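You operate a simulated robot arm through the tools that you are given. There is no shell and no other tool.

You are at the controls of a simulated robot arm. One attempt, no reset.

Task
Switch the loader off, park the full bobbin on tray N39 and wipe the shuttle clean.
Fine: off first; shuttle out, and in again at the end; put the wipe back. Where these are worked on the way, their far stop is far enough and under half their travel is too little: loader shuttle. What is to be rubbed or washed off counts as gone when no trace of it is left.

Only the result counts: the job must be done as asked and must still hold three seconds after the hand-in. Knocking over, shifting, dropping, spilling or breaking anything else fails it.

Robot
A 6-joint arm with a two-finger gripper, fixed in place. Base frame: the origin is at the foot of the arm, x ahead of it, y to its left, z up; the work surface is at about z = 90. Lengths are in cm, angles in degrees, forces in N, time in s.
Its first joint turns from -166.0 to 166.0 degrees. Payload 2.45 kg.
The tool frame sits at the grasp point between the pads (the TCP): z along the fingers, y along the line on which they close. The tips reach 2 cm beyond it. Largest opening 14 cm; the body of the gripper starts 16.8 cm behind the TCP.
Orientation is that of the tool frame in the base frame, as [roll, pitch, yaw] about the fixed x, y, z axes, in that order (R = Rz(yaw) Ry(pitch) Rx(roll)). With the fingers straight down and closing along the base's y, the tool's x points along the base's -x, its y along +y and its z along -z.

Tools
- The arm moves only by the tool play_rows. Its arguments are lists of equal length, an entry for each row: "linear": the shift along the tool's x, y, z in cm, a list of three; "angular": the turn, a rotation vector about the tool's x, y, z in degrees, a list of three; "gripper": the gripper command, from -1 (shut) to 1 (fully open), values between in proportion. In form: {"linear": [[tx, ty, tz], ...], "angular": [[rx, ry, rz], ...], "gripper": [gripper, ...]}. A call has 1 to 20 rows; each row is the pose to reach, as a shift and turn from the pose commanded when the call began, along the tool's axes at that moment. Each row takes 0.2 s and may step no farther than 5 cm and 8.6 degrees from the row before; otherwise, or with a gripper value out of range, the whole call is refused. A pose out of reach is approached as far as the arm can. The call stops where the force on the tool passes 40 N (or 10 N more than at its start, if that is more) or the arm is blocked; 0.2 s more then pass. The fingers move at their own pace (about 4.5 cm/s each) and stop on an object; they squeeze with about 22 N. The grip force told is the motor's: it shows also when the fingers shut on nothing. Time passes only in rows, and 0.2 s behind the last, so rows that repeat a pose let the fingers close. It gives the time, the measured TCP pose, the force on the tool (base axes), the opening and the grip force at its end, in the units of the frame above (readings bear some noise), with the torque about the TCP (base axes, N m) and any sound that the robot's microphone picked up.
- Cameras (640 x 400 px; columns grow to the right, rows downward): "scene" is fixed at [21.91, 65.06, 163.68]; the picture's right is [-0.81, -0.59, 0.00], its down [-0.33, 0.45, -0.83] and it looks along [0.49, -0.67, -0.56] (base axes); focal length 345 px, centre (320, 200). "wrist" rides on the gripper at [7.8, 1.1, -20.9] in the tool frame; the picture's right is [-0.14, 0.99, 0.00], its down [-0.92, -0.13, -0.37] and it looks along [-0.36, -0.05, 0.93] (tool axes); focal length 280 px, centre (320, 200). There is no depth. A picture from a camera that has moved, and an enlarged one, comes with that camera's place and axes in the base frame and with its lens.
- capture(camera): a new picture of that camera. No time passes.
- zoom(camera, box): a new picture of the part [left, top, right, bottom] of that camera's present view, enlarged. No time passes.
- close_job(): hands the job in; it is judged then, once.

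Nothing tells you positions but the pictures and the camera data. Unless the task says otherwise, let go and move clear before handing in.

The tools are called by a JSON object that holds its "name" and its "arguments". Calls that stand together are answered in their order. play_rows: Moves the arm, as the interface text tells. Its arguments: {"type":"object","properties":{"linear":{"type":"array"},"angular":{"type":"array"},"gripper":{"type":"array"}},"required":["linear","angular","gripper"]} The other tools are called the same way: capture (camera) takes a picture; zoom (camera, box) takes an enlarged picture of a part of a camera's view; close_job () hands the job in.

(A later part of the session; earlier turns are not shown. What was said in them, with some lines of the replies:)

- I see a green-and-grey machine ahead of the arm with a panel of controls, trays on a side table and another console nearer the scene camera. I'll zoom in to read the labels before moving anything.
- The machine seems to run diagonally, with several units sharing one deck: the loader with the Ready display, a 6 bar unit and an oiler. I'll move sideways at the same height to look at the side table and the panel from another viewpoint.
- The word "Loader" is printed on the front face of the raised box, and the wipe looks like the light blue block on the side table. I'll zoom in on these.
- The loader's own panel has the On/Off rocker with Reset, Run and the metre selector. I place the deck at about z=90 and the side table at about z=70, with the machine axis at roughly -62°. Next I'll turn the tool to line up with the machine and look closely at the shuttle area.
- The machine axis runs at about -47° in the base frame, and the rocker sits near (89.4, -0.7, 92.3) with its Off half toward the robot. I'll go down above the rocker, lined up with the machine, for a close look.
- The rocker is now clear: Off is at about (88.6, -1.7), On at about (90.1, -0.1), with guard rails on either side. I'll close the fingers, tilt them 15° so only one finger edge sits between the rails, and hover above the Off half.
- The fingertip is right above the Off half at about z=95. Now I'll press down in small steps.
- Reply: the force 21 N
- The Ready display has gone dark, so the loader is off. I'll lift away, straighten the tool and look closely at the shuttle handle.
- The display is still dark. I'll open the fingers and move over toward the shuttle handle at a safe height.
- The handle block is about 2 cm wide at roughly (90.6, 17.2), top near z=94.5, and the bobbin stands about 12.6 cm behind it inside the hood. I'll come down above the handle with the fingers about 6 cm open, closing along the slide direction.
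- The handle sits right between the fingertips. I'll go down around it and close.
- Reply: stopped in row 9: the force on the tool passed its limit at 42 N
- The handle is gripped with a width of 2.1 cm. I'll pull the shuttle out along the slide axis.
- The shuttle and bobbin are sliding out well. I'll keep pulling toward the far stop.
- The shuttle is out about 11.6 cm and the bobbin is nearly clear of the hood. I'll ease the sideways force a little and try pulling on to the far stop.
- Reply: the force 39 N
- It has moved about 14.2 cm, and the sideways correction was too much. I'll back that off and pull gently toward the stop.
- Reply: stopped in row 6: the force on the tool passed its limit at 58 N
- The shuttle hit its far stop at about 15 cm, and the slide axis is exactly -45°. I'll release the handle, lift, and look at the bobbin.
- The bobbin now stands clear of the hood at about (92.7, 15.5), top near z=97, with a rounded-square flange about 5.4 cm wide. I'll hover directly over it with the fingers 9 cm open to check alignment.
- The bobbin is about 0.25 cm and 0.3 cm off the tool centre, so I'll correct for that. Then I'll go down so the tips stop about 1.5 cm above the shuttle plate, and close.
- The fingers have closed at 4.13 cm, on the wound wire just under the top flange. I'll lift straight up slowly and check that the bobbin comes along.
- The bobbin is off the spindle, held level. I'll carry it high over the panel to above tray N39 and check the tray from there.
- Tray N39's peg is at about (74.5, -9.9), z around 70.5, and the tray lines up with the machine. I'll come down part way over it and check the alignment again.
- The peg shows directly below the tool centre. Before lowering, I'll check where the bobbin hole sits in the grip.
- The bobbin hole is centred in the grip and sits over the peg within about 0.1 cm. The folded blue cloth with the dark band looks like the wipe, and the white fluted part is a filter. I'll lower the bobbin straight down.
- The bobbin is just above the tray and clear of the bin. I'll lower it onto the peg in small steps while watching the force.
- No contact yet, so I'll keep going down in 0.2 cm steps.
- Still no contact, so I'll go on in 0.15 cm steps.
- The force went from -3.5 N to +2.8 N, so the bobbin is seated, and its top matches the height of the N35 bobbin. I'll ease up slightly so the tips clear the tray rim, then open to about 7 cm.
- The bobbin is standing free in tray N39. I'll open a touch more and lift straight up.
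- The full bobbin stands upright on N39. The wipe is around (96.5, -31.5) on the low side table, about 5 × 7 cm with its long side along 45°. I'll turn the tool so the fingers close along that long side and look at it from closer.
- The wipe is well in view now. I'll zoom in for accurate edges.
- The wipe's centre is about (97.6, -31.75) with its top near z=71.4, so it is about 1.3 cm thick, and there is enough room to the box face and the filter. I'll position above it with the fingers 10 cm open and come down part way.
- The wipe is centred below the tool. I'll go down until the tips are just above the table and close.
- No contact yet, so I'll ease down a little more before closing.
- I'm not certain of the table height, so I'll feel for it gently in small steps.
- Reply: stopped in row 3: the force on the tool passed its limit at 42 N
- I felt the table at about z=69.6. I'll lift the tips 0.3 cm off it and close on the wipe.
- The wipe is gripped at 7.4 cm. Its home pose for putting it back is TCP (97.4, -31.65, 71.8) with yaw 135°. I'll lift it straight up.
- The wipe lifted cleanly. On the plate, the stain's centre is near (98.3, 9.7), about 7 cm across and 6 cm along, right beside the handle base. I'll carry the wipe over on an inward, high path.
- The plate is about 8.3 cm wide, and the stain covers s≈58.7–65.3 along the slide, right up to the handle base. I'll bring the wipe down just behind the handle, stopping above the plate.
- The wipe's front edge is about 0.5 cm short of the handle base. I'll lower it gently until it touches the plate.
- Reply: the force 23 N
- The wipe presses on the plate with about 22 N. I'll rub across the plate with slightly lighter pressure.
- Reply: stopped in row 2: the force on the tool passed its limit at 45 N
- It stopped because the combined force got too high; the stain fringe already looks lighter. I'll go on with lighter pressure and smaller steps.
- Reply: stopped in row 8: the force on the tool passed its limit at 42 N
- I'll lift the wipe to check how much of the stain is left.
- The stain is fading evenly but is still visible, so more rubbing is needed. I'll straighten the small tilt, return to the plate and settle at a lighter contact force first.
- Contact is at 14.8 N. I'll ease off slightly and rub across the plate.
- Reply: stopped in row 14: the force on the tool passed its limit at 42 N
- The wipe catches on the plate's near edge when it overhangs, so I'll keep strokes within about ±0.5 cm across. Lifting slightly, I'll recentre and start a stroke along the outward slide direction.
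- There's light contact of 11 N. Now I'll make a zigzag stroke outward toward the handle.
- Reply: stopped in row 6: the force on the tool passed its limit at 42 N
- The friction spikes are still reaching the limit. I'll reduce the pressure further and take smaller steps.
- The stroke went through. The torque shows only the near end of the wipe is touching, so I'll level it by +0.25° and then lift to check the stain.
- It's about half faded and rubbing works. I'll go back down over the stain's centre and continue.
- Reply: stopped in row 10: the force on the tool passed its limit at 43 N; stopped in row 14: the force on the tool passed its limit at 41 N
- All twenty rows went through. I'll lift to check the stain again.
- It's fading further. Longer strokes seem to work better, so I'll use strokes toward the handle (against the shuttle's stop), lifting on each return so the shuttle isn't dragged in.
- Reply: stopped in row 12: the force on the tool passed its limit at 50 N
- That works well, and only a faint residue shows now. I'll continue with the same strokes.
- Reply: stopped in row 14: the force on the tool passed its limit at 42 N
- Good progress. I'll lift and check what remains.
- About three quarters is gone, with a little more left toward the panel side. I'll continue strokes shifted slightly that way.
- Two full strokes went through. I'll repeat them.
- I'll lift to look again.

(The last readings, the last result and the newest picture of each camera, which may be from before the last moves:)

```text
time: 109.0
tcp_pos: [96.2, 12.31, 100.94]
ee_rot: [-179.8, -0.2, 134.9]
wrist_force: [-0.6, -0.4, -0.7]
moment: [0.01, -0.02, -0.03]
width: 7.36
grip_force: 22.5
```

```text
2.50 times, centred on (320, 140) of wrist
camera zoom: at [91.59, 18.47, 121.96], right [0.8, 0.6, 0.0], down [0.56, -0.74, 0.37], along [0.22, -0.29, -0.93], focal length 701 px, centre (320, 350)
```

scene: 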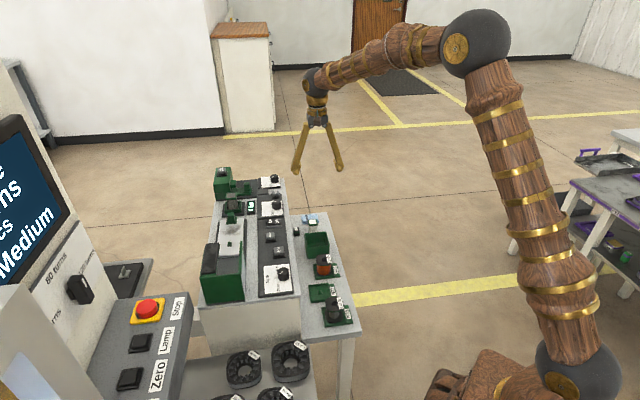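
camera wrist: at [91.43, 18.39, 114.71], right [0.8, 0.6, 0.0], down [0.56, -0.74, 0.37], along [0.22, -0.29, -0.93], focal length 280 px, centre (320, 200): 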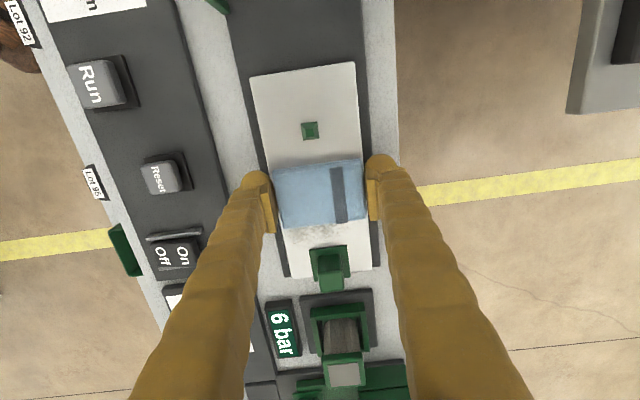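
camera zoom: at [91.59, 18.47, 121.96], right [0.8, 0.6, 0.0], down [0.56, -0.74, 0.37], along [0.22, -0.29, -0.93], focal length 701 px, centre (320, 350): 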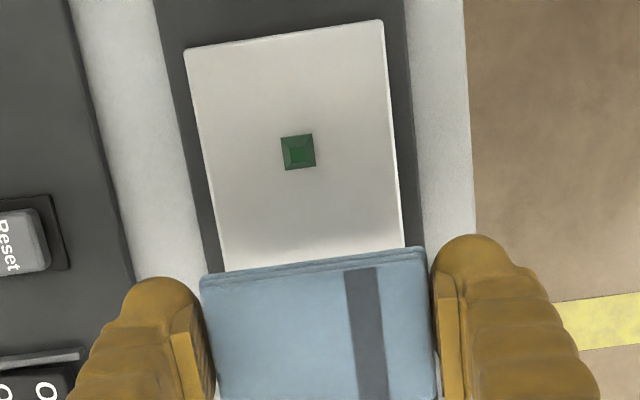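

The plate now looks clean. I'll move the wipe aside and inspect the plate without anything in the way.

{"name": "play_rows", "arguments": {"linear": [[0, 0, -3.5], [0.2, -2, -7], [0.4, -6, -7], [0.63, -9.55, -7], [0.63, -9.55, -7]], "angular": [[-0.1, 0, 0], [-0.1, 0, 0], [-0.1, 0, 0], [-0.1, 0, 0], [-0.1, 0, 0]], "gripper": [-1, -1, -1, -1, -1]}}

{"name": "zoom", "arguments": {"camera": "scene", "box": [220, 205, 260, 245]}}

{"name": "capture", "arguments": {"camera": "wrist"}}

{"name": "zoom", "arguments": {"camera": "wrist", "box": [360, 80, 480, 220]}}

```text
time: 110.2
tcp_pos: [88.7, 5.93, 108.03]
ee_rot: [180.0, -0.1, 134.8]
wrist_force: [1.2, 0.5, -0.4]
moment: [0.03, -0.01, 0.01]
width: 7.36
grip_force: 22.0
```

```text
10.00 times, centred on (240, 225) of scene
camera zoom: at [21.91, 65.06, 163.68], right [-0.81, -0.59, 0.0], down [-0.33, 0.45, -0.83], along [0.49, -0.67, -0.56], focal length 3449 px, centre (1120, -50)
```

zoom: 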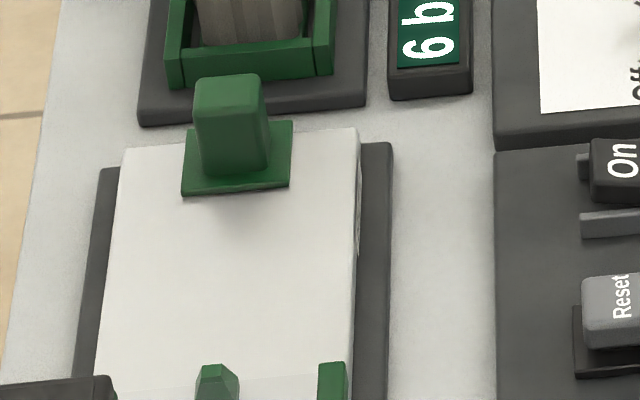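

```text
taken
camera wrist: at [84.01, 12.17, 129.04], right [0.8, 0.6, 0.0], down [0.56, -0.74, 0.37], along [0.22, -0.29, -0.93], focal length 280 px, centre (320, 200)
```

wrist: 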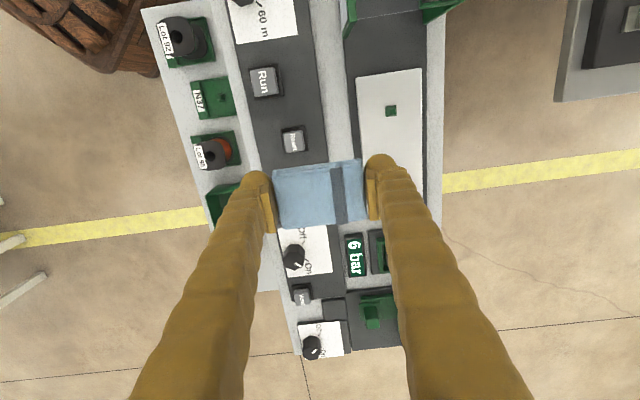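

```text
2.86 times, centred on (420, 150) of wrist
camera zoom: at [84.01, 12.17, 129.04], right [0.8, 0.6, 0.0], down [0.56, -0.74, 0.37], along [0.22, -0.29, -0.93], focal length 801 px, centre (34, 343)
```

zoom: 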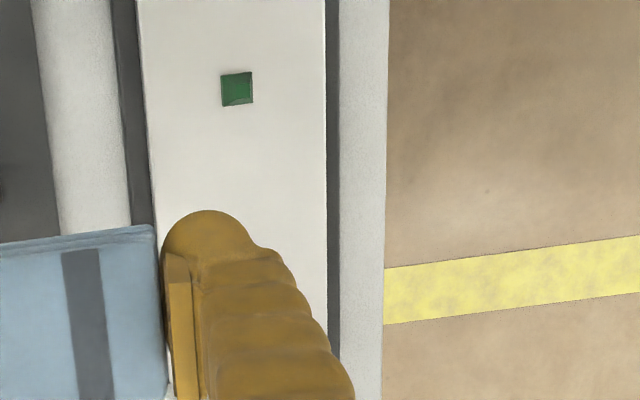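

The shuttle plate is clean with no trace left. Now I'll carry the wipe back along the same path to above its home spot.

{"name": "play_rows", "arguments": {"linear": [[-2, -2.9, 0], [-4, -5.9, 0], [-6, -8.8, 0], [-7.94, -11.76, 0], [-11.1, -14.2, 1], [-14.3, -16.7, 2], [-17.5, -19.2, 3], [-20.67, -21.66, 4], [-23.7, -21.3, 6], [-26.7, -21, 8], [-29.7, -20.7, 10], [-32.75, -20.37, 12], [-32.75, -20.37, 12], [-32.75, -20.37, 12]], "angular": [[0, 0, 0], [0, 0, 0], [0, 0, 0], [0, 0, 0], [0, 0, 0], [0, 0, 0], [0, 0, 0], [0, 0, 0], [0, 0, 0], [0, 0, 0], [0, 0, 0], [0, 0, 0], [0, 0, 0], [0, 0, 0]], "gripper": [-1, -1, -1, -1, -1, -1, -1, -1, -1, -1, -1, -1, -1, -1]}}

{"name": "capture", "arguments": {"camera": "wrist"}}

{"name": "zoom", "arguments": {"camera": "scene", "box": [270, 170, 350, 250]}}

```text
time: 113.2
tcp_pos: [97.69, -31.9, 95.99]
ee_rot: [180.0, -0.2, 134.9]
wrist_force: [0.2, -0.7, -0.1]
moment: [-0.05, -0.02, 0.0]
width: 7.34
grip_force: 21.7
```

```text
taken
camera wrist: at [92.89, -25.67, 116.94], right [0.8, 0.6, 0.0], down [0.56, -0.74, 0.37], along [0.22, -0.29, -0.93], focal length 280 px, centre (320, 200)
```

wrist: 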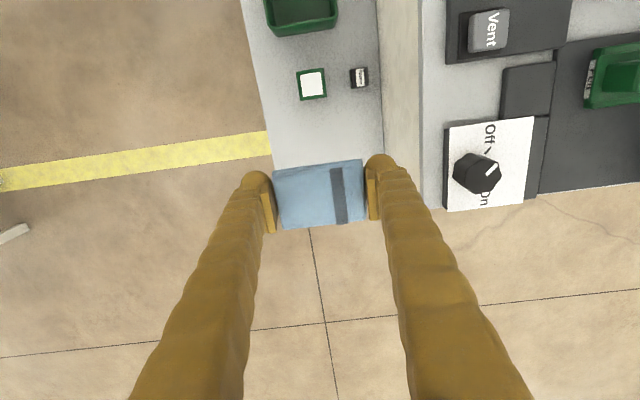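

```text
5.00 times, centred on (310, 210) of scene
camera zoom: at [21.91, 65.06, 163.68], right [-0.81, -0.59, 0.0], down [-0.33, 0.45, -0.83], along [0.49, -0.67, -0.56], focal length 1725 px, centre (370, 150)
```

zoom: 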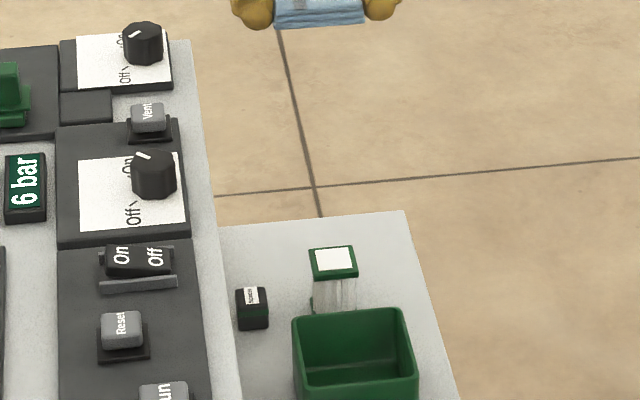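

Comparing with the earlier view, I'm about 0.4 cm too far along the slide direction. I'll correct that and go down in stages.

{"name": "play_rows", "arguments": {"linear": [[0.38, 0.06, 3], [0.38, 0.06, 7], [0.38, 0.06, 11], [0.38, 0.06, 15], [0.38, 0.06, 18.5], [0.38, 0.06, 21.5], [0.38, 0.06, 22.5], [0.38, 0.06, 22.5]], "angular": [[0, 0, 0], [0, 0, 0], [0, 0, 0], [0, 0, 0], [0, 0, 0], [0, 0, 0], [0, 0, 0], [0, 0, 0]], "gripper": [-1, -1, -1, -1, -1, -1, -1, -1]}}

{"name": "capture", "arguments": {"camera": "wrist"}}

{"name": "zoom", "arguments": {"camera": "scene", "box": [280, 195, 340, 240]}}

```text
time: 115.0
tcp_pos: [97.51, -31.46, 73.37]
ee_rot: [-180.0, -0.1, 134.9]
wrist_force: [-0.7, -0.7, -0.9]
moment: [0.02, 0.01, -0.03]
width: 7.37
grip_force: 21.6
```

```text
taken
camera wrist: at [92.75, -25.31, 94.22], right [0.8, 0.6, 0.0], down [0.56, -0.74, 0.37], along [0.22, -0.29, -0.93], focal length 280 px, centre (320, 200)
```

wrist: 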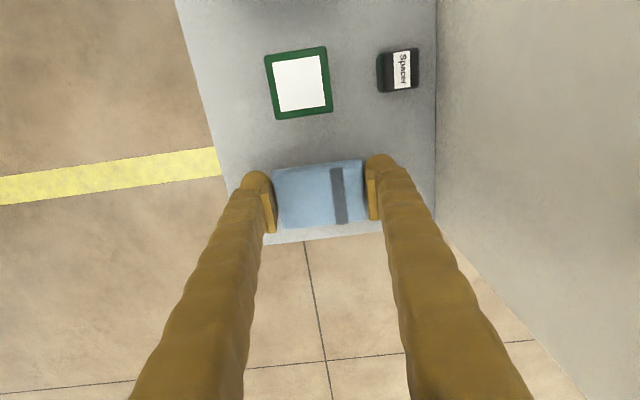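

```text
8.89 times, centred on (310, 218) of scene
camera zoom: at [21.91, 65.06, 163.68], right [-0.81, -0.59, 0.0], down [-0.33, 0.45, -0.83], along [0.49, -0.67, -0.56], focal length 3066 px, centre (409, 44)
```

zoom: 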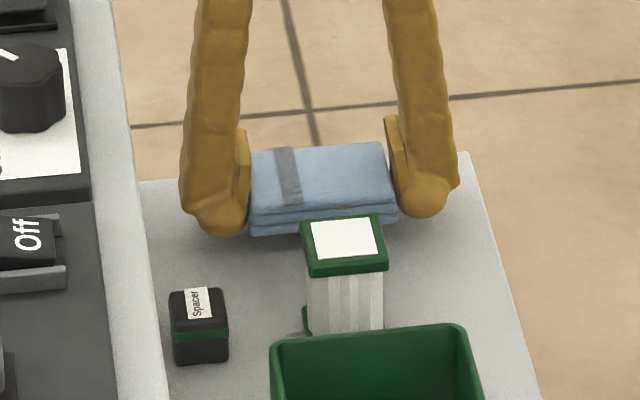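

It's lined up over its home spot. I'll lower it the last bit.

{"name": "play_rows", "arguments": {"linear": [[0, 0, 0.5], [0, 0, 0.9], [0, 0, 1.1], [0, 0, 1.25]], "angular": [[0, 0, 0], [0, 0, 0], [0, 0, 0], [0, 0, 0]], "gripper": [-1, -1, -1, -1]}}

```text
time: 116.0
tcp_pos: [97.5, -31.48, 72.0]
ee_rot: [-179.9, -0.3, 134.9]
wrist_force: [0.0, 0.0, -1.0]
moment: [0.0, 0.0, -0.01]
width: 7.34
grip_force: 22.1
```

{"name": "play_rows", "arguments": {"linear": [[0, 0, 0.1], [0, 0, 0.2], [0, 0, 0.2]], "angular": [[0, 0, 0], [0, 0, 0], [0, 0, 0]], "gripper": [-1, -1, -1]}}

```text
time: 116.8
tcp_pos: [97.46, -31.49, 71.94]
ee_rot: [-179.9, -0.3, 134.9]
wrist_force: [0.3, 1.0, -0.7]
moment: [-0.01, 0.02, -0.02]
width: 7.35
grip_force: 21.8
```

{"name": "play_rows", "arguments": {"linear": [[0, 0, 0.08], [0, 0, 0.15], [0, 0, 0.15]], "angular": [[0, 0, 0], [0, 0, 0], [0, 0, 0]], "gripper": [-1, -1, -1]}}

```text
time: 117.6
tcp_pos: [97.27, -31.47, 71.83]
ee_rot: [179.8, -0.1, 134.9]
wrist_force: [-6.4, -7.6, 18.5]
moment: [-0.34, 0.29, 0.0]
width: 7.32
grip_force: 22.1
```

The wipe is on the table. I'll release it and lift straight up.

{"name": "play_rows", "arguments": {"linear": [[0, 0, -0.08], [0, 0, -0.08], [0, 0, -0.08], [0, 0, -0.08], [0, 0, -0.08], [0, 0, -2], [0, 0, -5], [0, 0, -9], [0, 0, -13], [0, 0, -17], [0, 0, -21], [0, 0, -25], [0, 0, -25]], "angular": [[0, 0, 0], [0, 0, 0], [0, 0, 0], [0, 0, 0], [0, 0, 0], [0, 0, 0], [0, 0, 0], [0, 0, 0], [0, 0, 0], [0, 0, 0], [0, 0, 0], [0, 0, 0], [0, 0, 0]], "gripper": [-1, 0.2, 0.43, 0.43, 0.43, 0.43, 0.43, 0.43, 0.43, 0.43, 0.43, 0.43, 0.43]}}

{"name": "capture", "arguments": {"camera": "wrist"}}

{"name": "zoom", "arguments": {"camera": "scene", "box": [285, 205, 335, 245]}}

```text
time: 120.4
tcp_pos: [97.49, -31.49, 96.72]
ee_rot: [-179.9, -0.2, 135.0]
wrist_force: [-0.2, -0.6, -0.2]
moment: [-0.02, -0.02, -0.03]
width: 10.01
grip_force: 0.1
```

```text
taken
camera wrist: at [92.79, -25.35, 117.77], right [0.8, 0.6, 0.0], down [0.56, -0.74, 0.37], along [0.22, -0.29, -0.93], focal length 280 px, centre (320, 200)
```

wrist: 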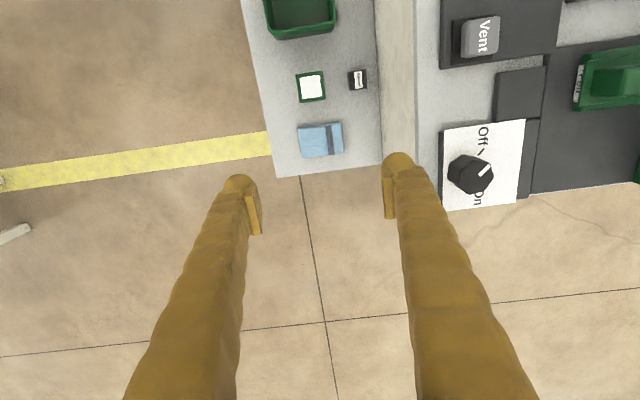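

```text
10.00 times, centred on (310, 225) of scene
camera zoom: at [21.91, 65.06, 163.68], right [-0.81, -0.59, 0.0], down [-0.33, 0.45, -0.83], along [0.49, -0.67, -0.56], focal length 3449 px, centre (420, -50)
```

zoom: 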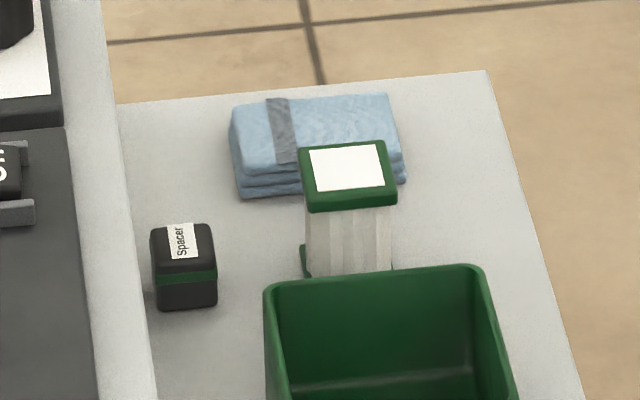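

The wipe is back in its place within about 0.2 cm. Next I'll go back over the machine to grip the shuttle handle and push the shuttle in.

{"name": "play_rows", "arguments": {"linear": [[3, -0.35, -2], [6, -0.7, -4], [9, -1, -6], [12, -1.41, -7.3], [15.2, 1.1, -8], [18.4, 3.6, -9], [21.6, 6, -10], [24.73, 8.49, -10.3], [26.7, 11.5, -10.3], [28.7, 14.5, -10.3], [30.6, 17.5, -10.3], [32.5, 20.5, -10.3], [31.8, 23.3, -9.5], [31.1, 26.1, -8.5], [30.39, 28.99, -7.3], [30.39, 28.99, -7.3]], "angular": [[0, 0, 0], [0, 0, 0], [0, 0, 0], [0, 0, 0], [0, 0, 0], [0, 0, 0], [0, 0, 0], [0, 0, 0], [0, 0, 0], [0, 0, 0], [0, 0, 0], [0, 0, 0], [0, 0, 0], [0, 0, 0], [0, 0, 0], [0, 0, 0]], "gripper": [0.43, 0.43, 0.43, 0.43, 0.43, 0.43, 0.43, 0.43, 0, 0, 0, 0, 0, 0, 0, 0]}}

{"name": "capture", "arguments": {"camera": "wrist"}}

{"name": "zoom", "arguments": {"camera": "wrist", "box": [250, 90, 400, 230]}}

{"name": "zoom", "arguments": {"camera": "scene", "box": [210, 180, 290, 260]}}

```text
time: 123.8
tcp_pos: [97.03, 10.42, 104.16]
ee_rot: [180.0, -0.2, 134.8]
wrist_force: [-0.5, 0.4, -0.3]
moment: [-0.03, -0.01, 0.0]
width: 7.01
grip_force: 0.0
```

```text
taken
camera wrist: at [92.29, 16.73, 125.16], right [0.8, 0.6, 0.0], down [0.56, -0.74, 0.37], along [0.22, -0.29, -0.93], focal length 280 px, centre (320, 200)
```

wrist: 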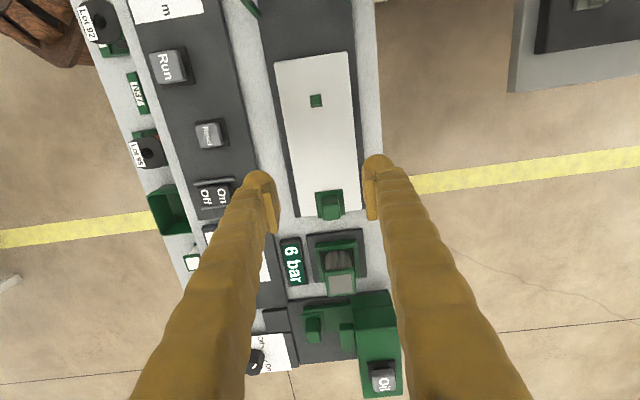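

```text
2.86 times, centred on (325, 160) of wrist
camera zoom: at [92.29, 16.73, 125.16], right [0.8, 0.6, 0.0], down [0.56, -0.74, 0.37], along [0.22, -0.29, -0.93], focal length 801 px, centre (306, 314)
```

zoom: 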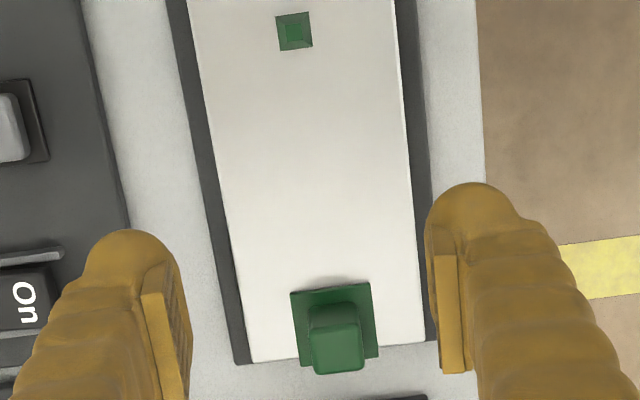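

```text
5.00 times, centred on (250, 220) of scene
camera zoom: at [21.91, 65.06, 163.68], right [-0.81, -0.59, 0.0], down [-0.33, 0.45, -0.83], along [0.49, -0.67, -0.56], focal length 1725 px, centre (670, 100)
```

zoom: 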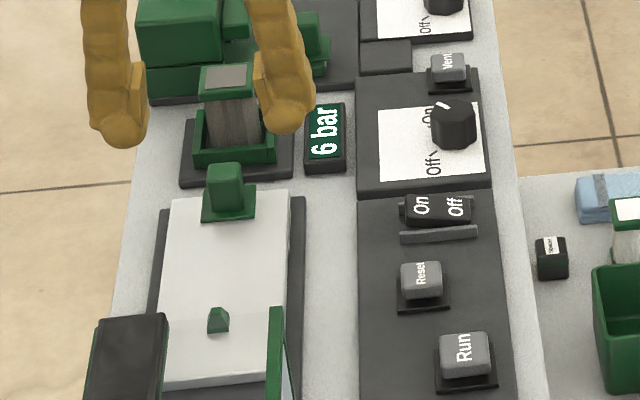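

The clear view confirms the plate is spotless. The handle is 5.5 cm ahead and 0.5 cm to the side, so I'll move over it with the fingers 6 cm open.

{"name": "play_rows", "arguments": {"linear": [[-1.5, 0.2, 1.5], [-3.5, 0.4, 3.5], [-5.5, 0.5, 5], [-5.5, 0.5, 5], [-5.5, 0.5, 5]], "angular": [[0, 0, 0], [0, 0, 0], [0, 0, 0], [0, 0, 0], [0, 0, 0]], "gripper": [-0.14, -0.14, -0.14, -0.14, -0.14]}}

{"name": "capture", "arguments": {"camera": "wrist"}}

{"name": "zoom", "arguments": {"camera": "wrist", "box": [250, 110, 400, 240]}}

{"name": "zoom", "arguments": {"camera": "scene", "box": [210, 170, 290, 250]}}

```text
time: 125.0
tcp_pos: [101.0, 7.11, 99.29]
ee_rot: [-180.0, -0.3, 134.9]
wrist_force: [0.3, -0.4, -0.6]
moment: [-0.01, 0.0, -0.01]
width: 6.01
grip_force: 0.0
```

```text
taken
camera wrist: at [96.37, 13.31, 120.18], right [0.8, 0.6, 0.0], down [0.56, -0.74, 0.37], along [0.22, -0.29, -0.93], focal length 280 px, centre (320, 200)
```

wrist: 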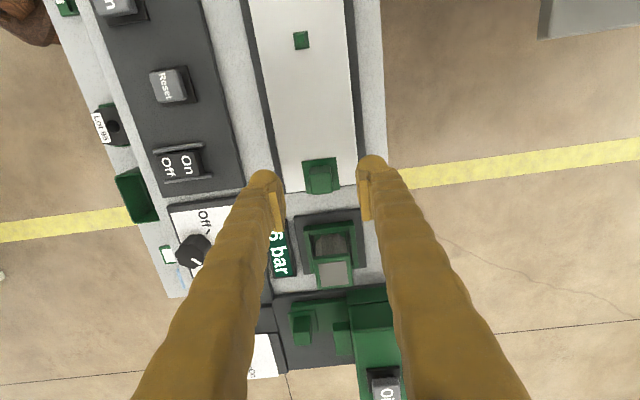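

```text
3.08 times, centred on (325, 175) of wrist
camera zoom: at [96.37, 13.31, 120.18], right [0.8, 0.6, 0.0], down [0.56, -0.74, 0.37], along [0.22, -0.29, -0.93], focal length 863 px, centre (305, 277)
```

zoom: 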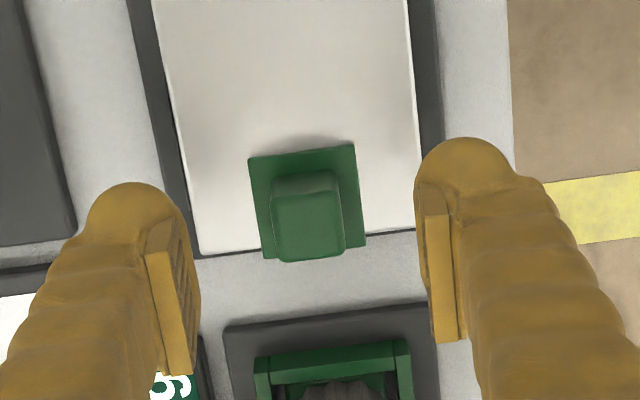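

```text
5.00 times, centred on (250, 210) of scene
camera zoom: at [21.91, 65.06, 163.68], right [-0.81, -0.59, 0.0], down [-0.33, 0.45, -0.83], along [0.49, -0.67, -0.56], focal length 1725 px, centre (670, 150)
```

zoom: 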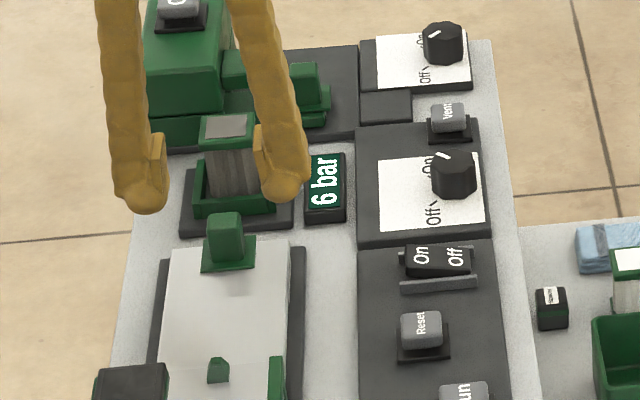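

I'm nearly centred. After a small correction I'll go down around the handle and close.

{"name": "play_rows", "arguments": {"linear": [[-0.35, 0.05, 1.5], [-0.35, 0.05, 3], [-0.35, 0.05, 4], [-0.35, 0.05, 4.5], [-0.35, 0.05, 4.5], [-0.35, 0.05, 4.5], [-0.35, 0.05, 4.5], [-0.35, 0.05, 4.5]], "angular": [[0, 0, 0], [0, 0, 0], [0, 0, 0], [0, 0, 0], [0, 0, 0], [0, 0, 0], [0, 0, 0], [0, 0, 0]], "gripper": [-0.14, -0.14, -0.14, -0.14, -0.5, -1, -1, -1]}}

{"name": "capture", "arguments": {"camera": "wrist"}}

{"name": "zoom", "arguments": {"camera": "scene", "box": [210, 170, 290, 250]}}

```text
time: 126.8
tcp_pos: [101.22, 7.01, 94.66]
ee_rot: [179.9, -0.1, 135.0]
wrist_force: [21.2, 20.6, -4.8]
moment: [0.2, -0.22, 0.05]
width: 2.1
grip_force: 36.6
```

```text
taken
camera wrist: at [96.5, 13.15, 115.63], right [0.8, 0.6, 0.0], down [0.56, -0.74, 0.37], along [0.22, -0.29, -0.93], focal length 280 px, centre (320, 200)
```

wrist: 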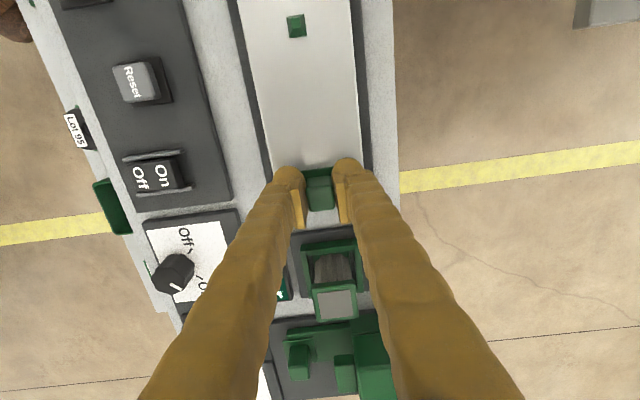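

```text
5.00 times, centred on (250, 210) of scene
camera zoom: at [21.91, 65.06, 163.68], right [-0.81, -0.59, 0.0], down [-0.33, 0.45, -0.83], along [0.49, -0.67, -0.56], focal length 1725 px, centre (670, 150)
```

zoom: 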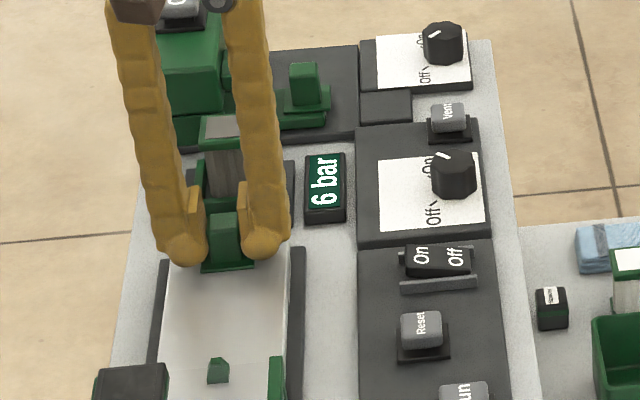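

The handle is gripped but there's some sideways force. I'll relieve it by 0.1 cm and push the shuttle in.

{"name": "play_rows", "arguments": {"linear": [[0, 0.06, 0], [0, 0.11, 0], [0.3, 0.11, 0], [0.8, 0.11, 0], [1.4, 0.11, 0], [2.0, 0.11, 0], [2.6, 0.11, 0], [3.2, 0.11, 0], [3.8, 0.11, 0]], "angular": [[0, 0, 0], [0, 0, 0], [0, 0, 0], [0, 0, 0], [0, 0, 0], [0, 0, 0], [0, 0, 0], [0, 0, 0], [0, 0, 0]], "gripper": [-1, -1, -1, -1, -1, -1, -1, -1, -1]}}

{"name": "zoom", "arguments": {"camera": "scene", "box": [200, 180, 290, 270]}}

```text
time: 127.6
tcp_pos: [100.97, 7.24, 94.58]
ee_rot: [180.0, -0.1, 134.9]
wrist_force: [2.3, 3.7, -2.7]
moment: [-0.06, -0.11, 0.04]
width: 2.07
grip_force: 45.5
stopped in row 3: the force on the tool passed its limit at 43 N (the readings are from after the stop); the commanded pose is now the measured one
```

```text
4.44 times, centred on (245, 225) of scene
camera zoom: at [21.91, 65.06, 163.68], right [-0.81, -0.59, 0.0], down [-0.33, 0.45, -0.83], along [0.49, -0.67, -0.56], focal length 1533 px, centre (653, 89)
```

zoom: 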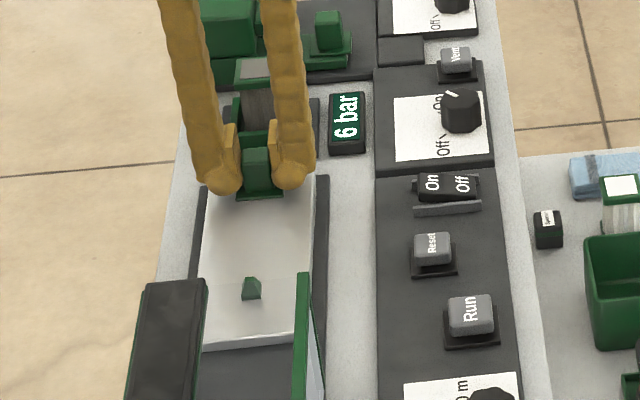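

The forces have relaxed. I'll continue pushing in.

{"name": "play_rows", "arguments": {"linear": [[0.2, 0, 0], [0.5, 0, 0], [0.9, 0, 0], [1.4, 0, 0], [2.0, 0, 0], [2.6, 0, 0], [3.2, 0, 0], [3.8, 0, 0], [4.4, 0, 0], [5.0, 0, 0]], "angular": [[0, 0, 0], [0, 0, 0], [0, 0, 0], [0, 0, 0], [0, 0, 0], [0, 0, 0], [0, 0, 0], [0, 0, 0], [0, 0, 0], [0, 0, 0]], "gripper": [-1, -1, -1, -1, -1, -1, -1, -1, -1, -1]}}

{"name": "zoom", "arguments": {"camera": "scene", "box": [200, 180, 290, 270]}}

```text
time: 129.8
tcp_pos: [97.37, 10.66, 94.76]
ee_rot: [179.9, -0.2, 134.9]
wrist_force: [21.0, 18.5, -11.0]
moment: [0.2, -0.16, 0.08]
width: 2.09
grip_force: 44.9
```

```text
4.44 times, centred on (245, 225) of scene
camera zoom: at [21.91, 65.06, 163.68], right [-0.81, -0.59, 0.0], down [-0.33, 0.45, -0.83], along [0.49, -0.67, -0.56], focal length 1533 px, centre (653, 89)
```

zoom: 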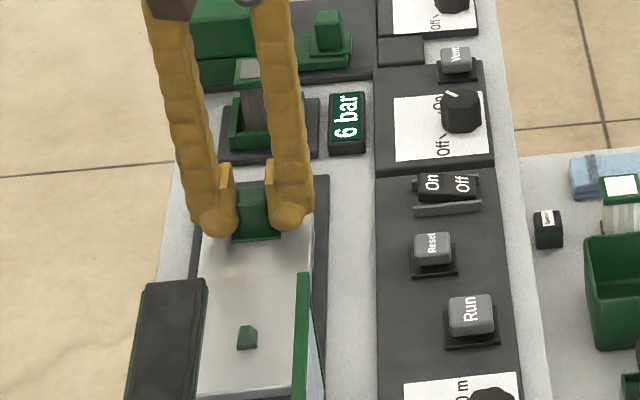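

It's sliding in. I'll continue with a small sideways correction.

{"name": "play_rows", "arguments": {"linear": [[0.1, 0.08, 0.02], [0.4, 0.1, 0.02], [0.8, 0.11, 0.02], [1.3, 0.12, 0.02], [1.8, 0.13, 0.02], [2.4, 0.14, 0.02], [3.0, 0.15, 0.02], [3.6, 0.16, 0.02], [4.2, 0.17, 0.02], [4.8, 0.18, 0.02]], "angular": [[0, 0, 0], [0, 0, 0], [0, 0, 0], [0, 0, 0], [0, 0, 0], [0, 0, 0], [0, 0, 0], [0, 0, 0], [0, 0, 0], [0, 0, 0]], "gripper": [-1, -1, -1, -1, -1, -1, -1, -1, -1, -1]}}

{"name": "zoom", "arguments": {"camera": "scene", "box": [200, 180, 290, 270]}}

```text
time: 132.0
tcp_pos: [94.06, 14.02, 94.72]
ee_rot: [180.0, -0.1, 134.9]
wrist_force: [-4.1, -0.9, 2.7]
moment: [0.03, 0.12, 0.08]
width: 2.11
grip_force: 45.0
stopped in row 10: the force on the tool passed its limit at 41 N (the readings are from after the stop); the commanded pose is now the measured one
```

```text
4.44 times, centred on (245, 225) of scene
camera zoom: at [21.91, 65.06, 163.68], right [-0.81, -0.59, 0.0], down [-0.33, 0.45, -0.83], along [0.49, -0.67, -0.56], focal length 1533 px, centre (653, 89)
```

zoom: 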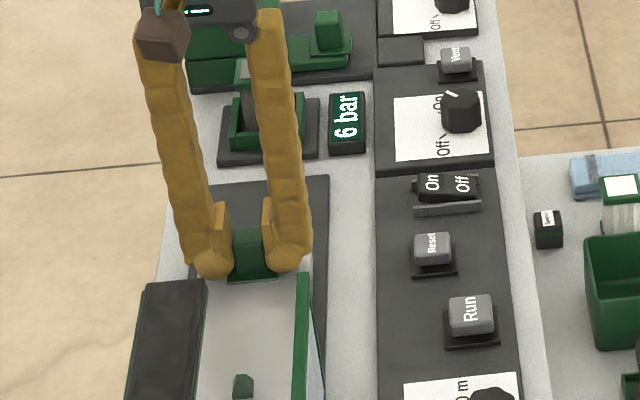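

About 5 cm remains to the inner stop. I'll keep pushing.

{"name": "play_rows", "arguments": {"linear": [[0.2, 0, 0], [0.5, 0, 0], [0.9, 0, 0], [1.4, 0, 0], [1.9, 0, 0], [2.4, 0, 0], [2.9, 0, 0], [3.4, 0, 0], [3.9, 0, 0]], "angular": [[0, 0, 0], [0, 0, 0], [0, 0, 0], [0, 0, 0], [0, 0, 0], [0, 0, 0], [0, 0, 0], [0, 0, 0], [0, 0, 0]], "gripper": [-1, -1, -1, -1, -1, -1, -1, -1, -1]}}

{"name": "zoom", "arguments": {"camera": "scene", "box": [200, 180, 290, 270]}}

{"name": "capture", "arguments": {"camera": "wrist"}}

```text
time: 134.0
tcp_pos: [91.38, 16.74, 94.8]
ee_rot: [180.0, -0.2, 134.9]
wrist_force: [-5.5, -8.1, -8.8]
moment: [-0.11, 0.03, 0.06]
width: 2.1
grip_force: 45.4
```

```text
4.44 times, centred on (245, 225) of scene
camera zoom: at [21.91, 65.06, 163.68], right [-0.81, -0.59, 0.0], down [-0.33, 0.45, -0.83], along [0.49, -0.67, -0.56], focal length 1533 px, centre (653, 89)
```

zoom: 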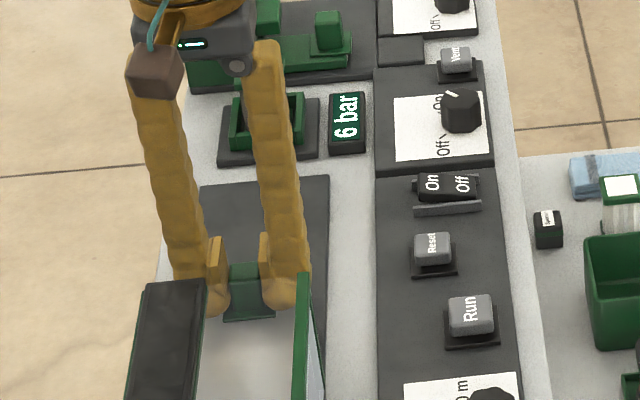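

```text
taken
camera wrist: at [86.72, 23.02, 115.63], right [0.8, 0.6, 0.0], down [0.56, -0.74, 0.37], along [0.22, -0.29, -0.93], focal length 280 px, centre (320, 200)
```

wrist: 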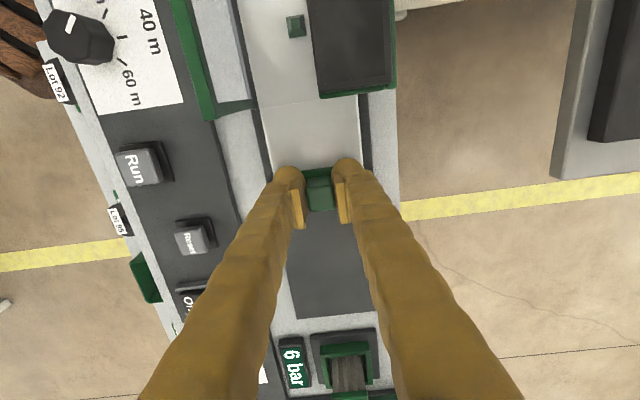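

About 1 cm is left. I'll push gently until it stops.

{"name": "play_rows", "arguments": {"linear": [[0.2, 0, 0], [0.45, 0, 0], [0.7, 0, 0], [0.95, 0, 0], [1.15, 0, 0], [1.35, 0, 0], [1.5, 0, 0]], "angular": [[0, 0, 0], [0, 0, 0], [0, 0, 0], [0, 0, 0], [0, 0, 0], [0, 0, 0], [0, 0, 0]], "gripper": [-1, -1, -1, -1, -1, -1, -1]}}

{"name": "zoom", "arguments": {"camera": "scene", "box": [195, 190, 295, 310]}}

```text
time: 135.5
tcp_pos: [90.7, 17.52, 94.63]
ee_rot: [179.9, 0.2, 134.9]
wrist_force: [2.0, -2.5, -2.0]
moment: [-0.16, -0.18, 0.11]
width: 2.08
grip_force: 45.3
stopped in row 7: the force on the tool passed its limit at 44 N (the readings are from after the stop); the commanded pose is now the measured one
```

```text
3.33 times, centred on (245, 250) of scene
camera zoom: at [21.91, 65.06, 163.68], right [-0.81, -0.59, 0.0], down [-0.33, 0.45, -0.83], along [0.49, -0.67, -0.56], focal length 1150 px, centre (570, 33)
```

zoom: 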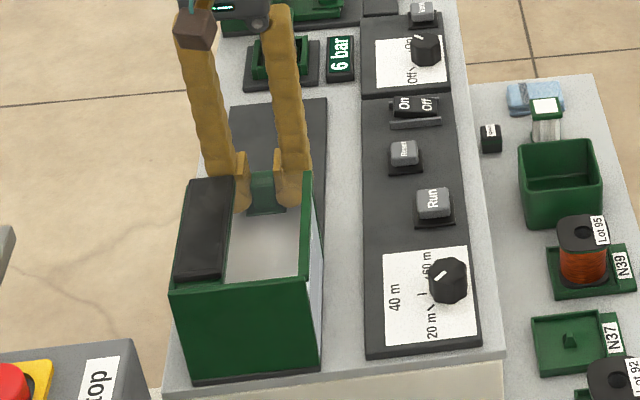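

The shuttle has reached its inner stop. I'll release the handle and lift clear.

{"name": "play_rows", "arguments": {"linear": [[0, 0, 0], [0, 0, 0], [0, 0, 0], [0, 0, 0], [0, 0, -2], [0, 0, -5], [0, 0, -9], [-1, -2, -13], [-1, -6, -14], [-1, -10, -14], [-1, -14, -14], [-1, -18, -14], [-1, -18, -14]], "angular": [[0, 0, 0], [0, 0, 0], [0, 0, 0], [0, 0, 0], [0, 0, 0], [0, 0, 0], [0, 0, 0], [0, 0, 0], [0, 0, 0], [0, 0, 0], [0, 0, 0], [0, 0, 0], [0, 0, 0]], "gripper": [-0.3, -0.14, -0.14, -0.14, -0.14, -0.14, -0.14, -0.14, -0.14, -0.14, -0.14, -0.14, -0.14]}}

{"name": "capture", "arguments": {"camera": "wrist"}}

{"name": "capture", "arguments": {"camera": "scene"}}

{"name": "zoom", "arguments": {"camera": "scene", "box": [195, 190, 295, 310]}}

{"name": "zoom", "arguments": {"camera": "scene", "box": [280, 205, 370, 335]}}

{"name": "zoom", "arguments": {"camera": "scene", "box": [200, 160, 300, 230]}}

```text
time: 138.3
tcp_pos: [78.65, 4.04, 108.43]
ee_rot: [179.9, -0.1, 134.9]
wrist_force: [0.0, 0.5, -0.3]
moment: [0.03, -0.01, 0.02]
width: 6.03
grip_force: 0.0
```

```text
taken
camera wrist: at [73.84, 10.34, 129.38], right [0.8, 0.6, 0.0], down [0.56, -0.74, 0.37], along [0.22, -0.29, -0.93], focal length 280 px, centre (320, 200)
```

wrist: 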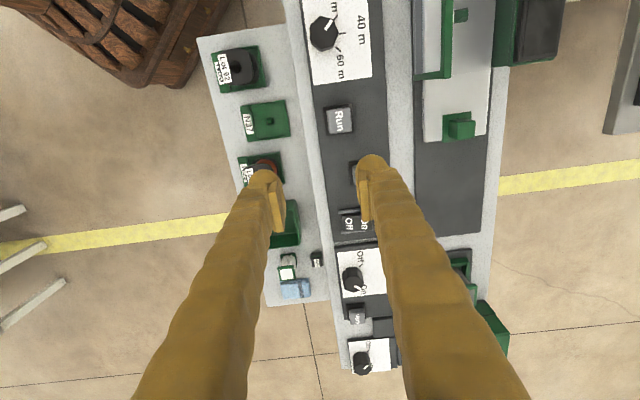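

```text
taken
```

scene: 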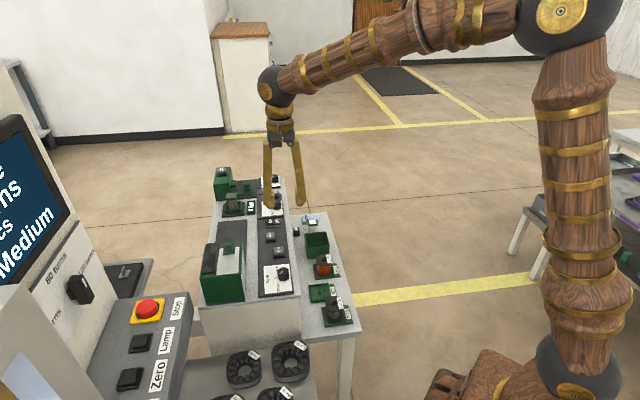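

```text
3.33 times, centred on (245, 250) of scene
camera zoom: at [21.91, 65.06, 163.68], right [-0.81, -0.59, 0.0], down [-0.33, 0.45, -0.83], along [0.49, -0.67, -0.56], focal length 1150 px, centre (570, 33)
```

zoom: 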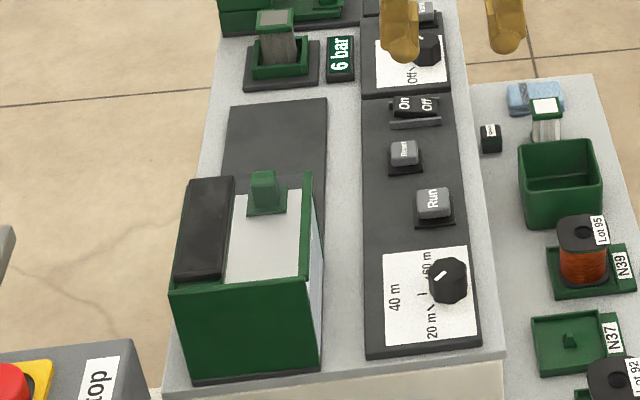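

```text
3.08 times, centred on (325, 270) of scene
camera zoom: at [21.91, 65.06, 163.68], right [-0.81, -0.59, 0.0], down [-0.33, 0.45, -0.83], along [0.49, -0.67, -0.56], focal length 1061 px, centre (305, -15)
```

zoom: 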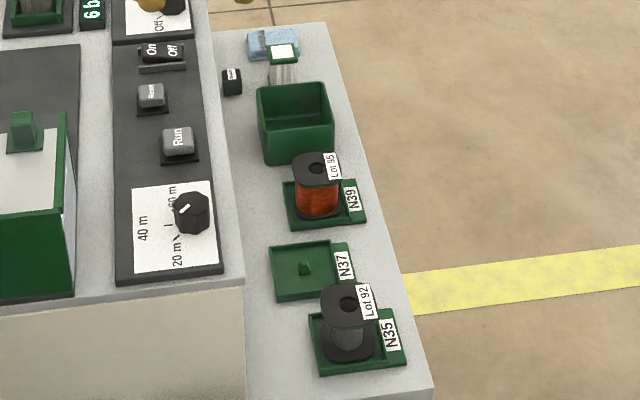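

```text
5.71 times, centred on (250, 195) of scene
camera zoom: at [21.91, 65.06, 163.68], right [-0.81, -0.59, 0.0], down [-0.33, 0.45, -0.83], along [0.49, -0.67, -0.56], focal length 1971 px, centre (720, 229)
```

zoom: 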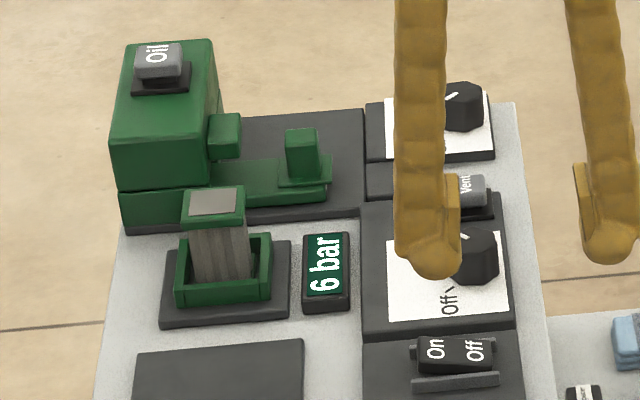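

Everything checks out. The display is dark with the rocker on Off, the bobbin is upright on N39, and the wipe is back in place. The plate is clean, and the handle is exactly where it started, so the shuttle is fully in. The hand is clear, so I'm handing in.

{"name": "close_job", "arguments": {}}

```text
The job is handed in.
```

The job is handed in, but no verdict came back. In my last pictures everything you asked for looked done:

- **Loader off:** I switched it off first by pressing the rocker to Off. The "Ready" display went dark and stayed dark.
- **Bobbin parked:** I pulled the shuttle out to its far stop and moved the full bobbin (Lot 95) to tray N39. It was standing upright on the peg.
- **Shuttle clean:** I rubbed the stain off with the blue wipe. I saw no trace in a clear view of the whole plate before pushing it back in.
- **Wipe back:** It lies within about 0.2 cm of where it started.
- **Shuttle in:** I pushed it in until it stopped, and its handle appears where it was at the start.

Nothing else was knocked over or visibly moved. The fingertips touched the side table once, hard enough to trip the 40 N force stop, while I was feeling for its height. The force stop also tripped several times during the rubbing.
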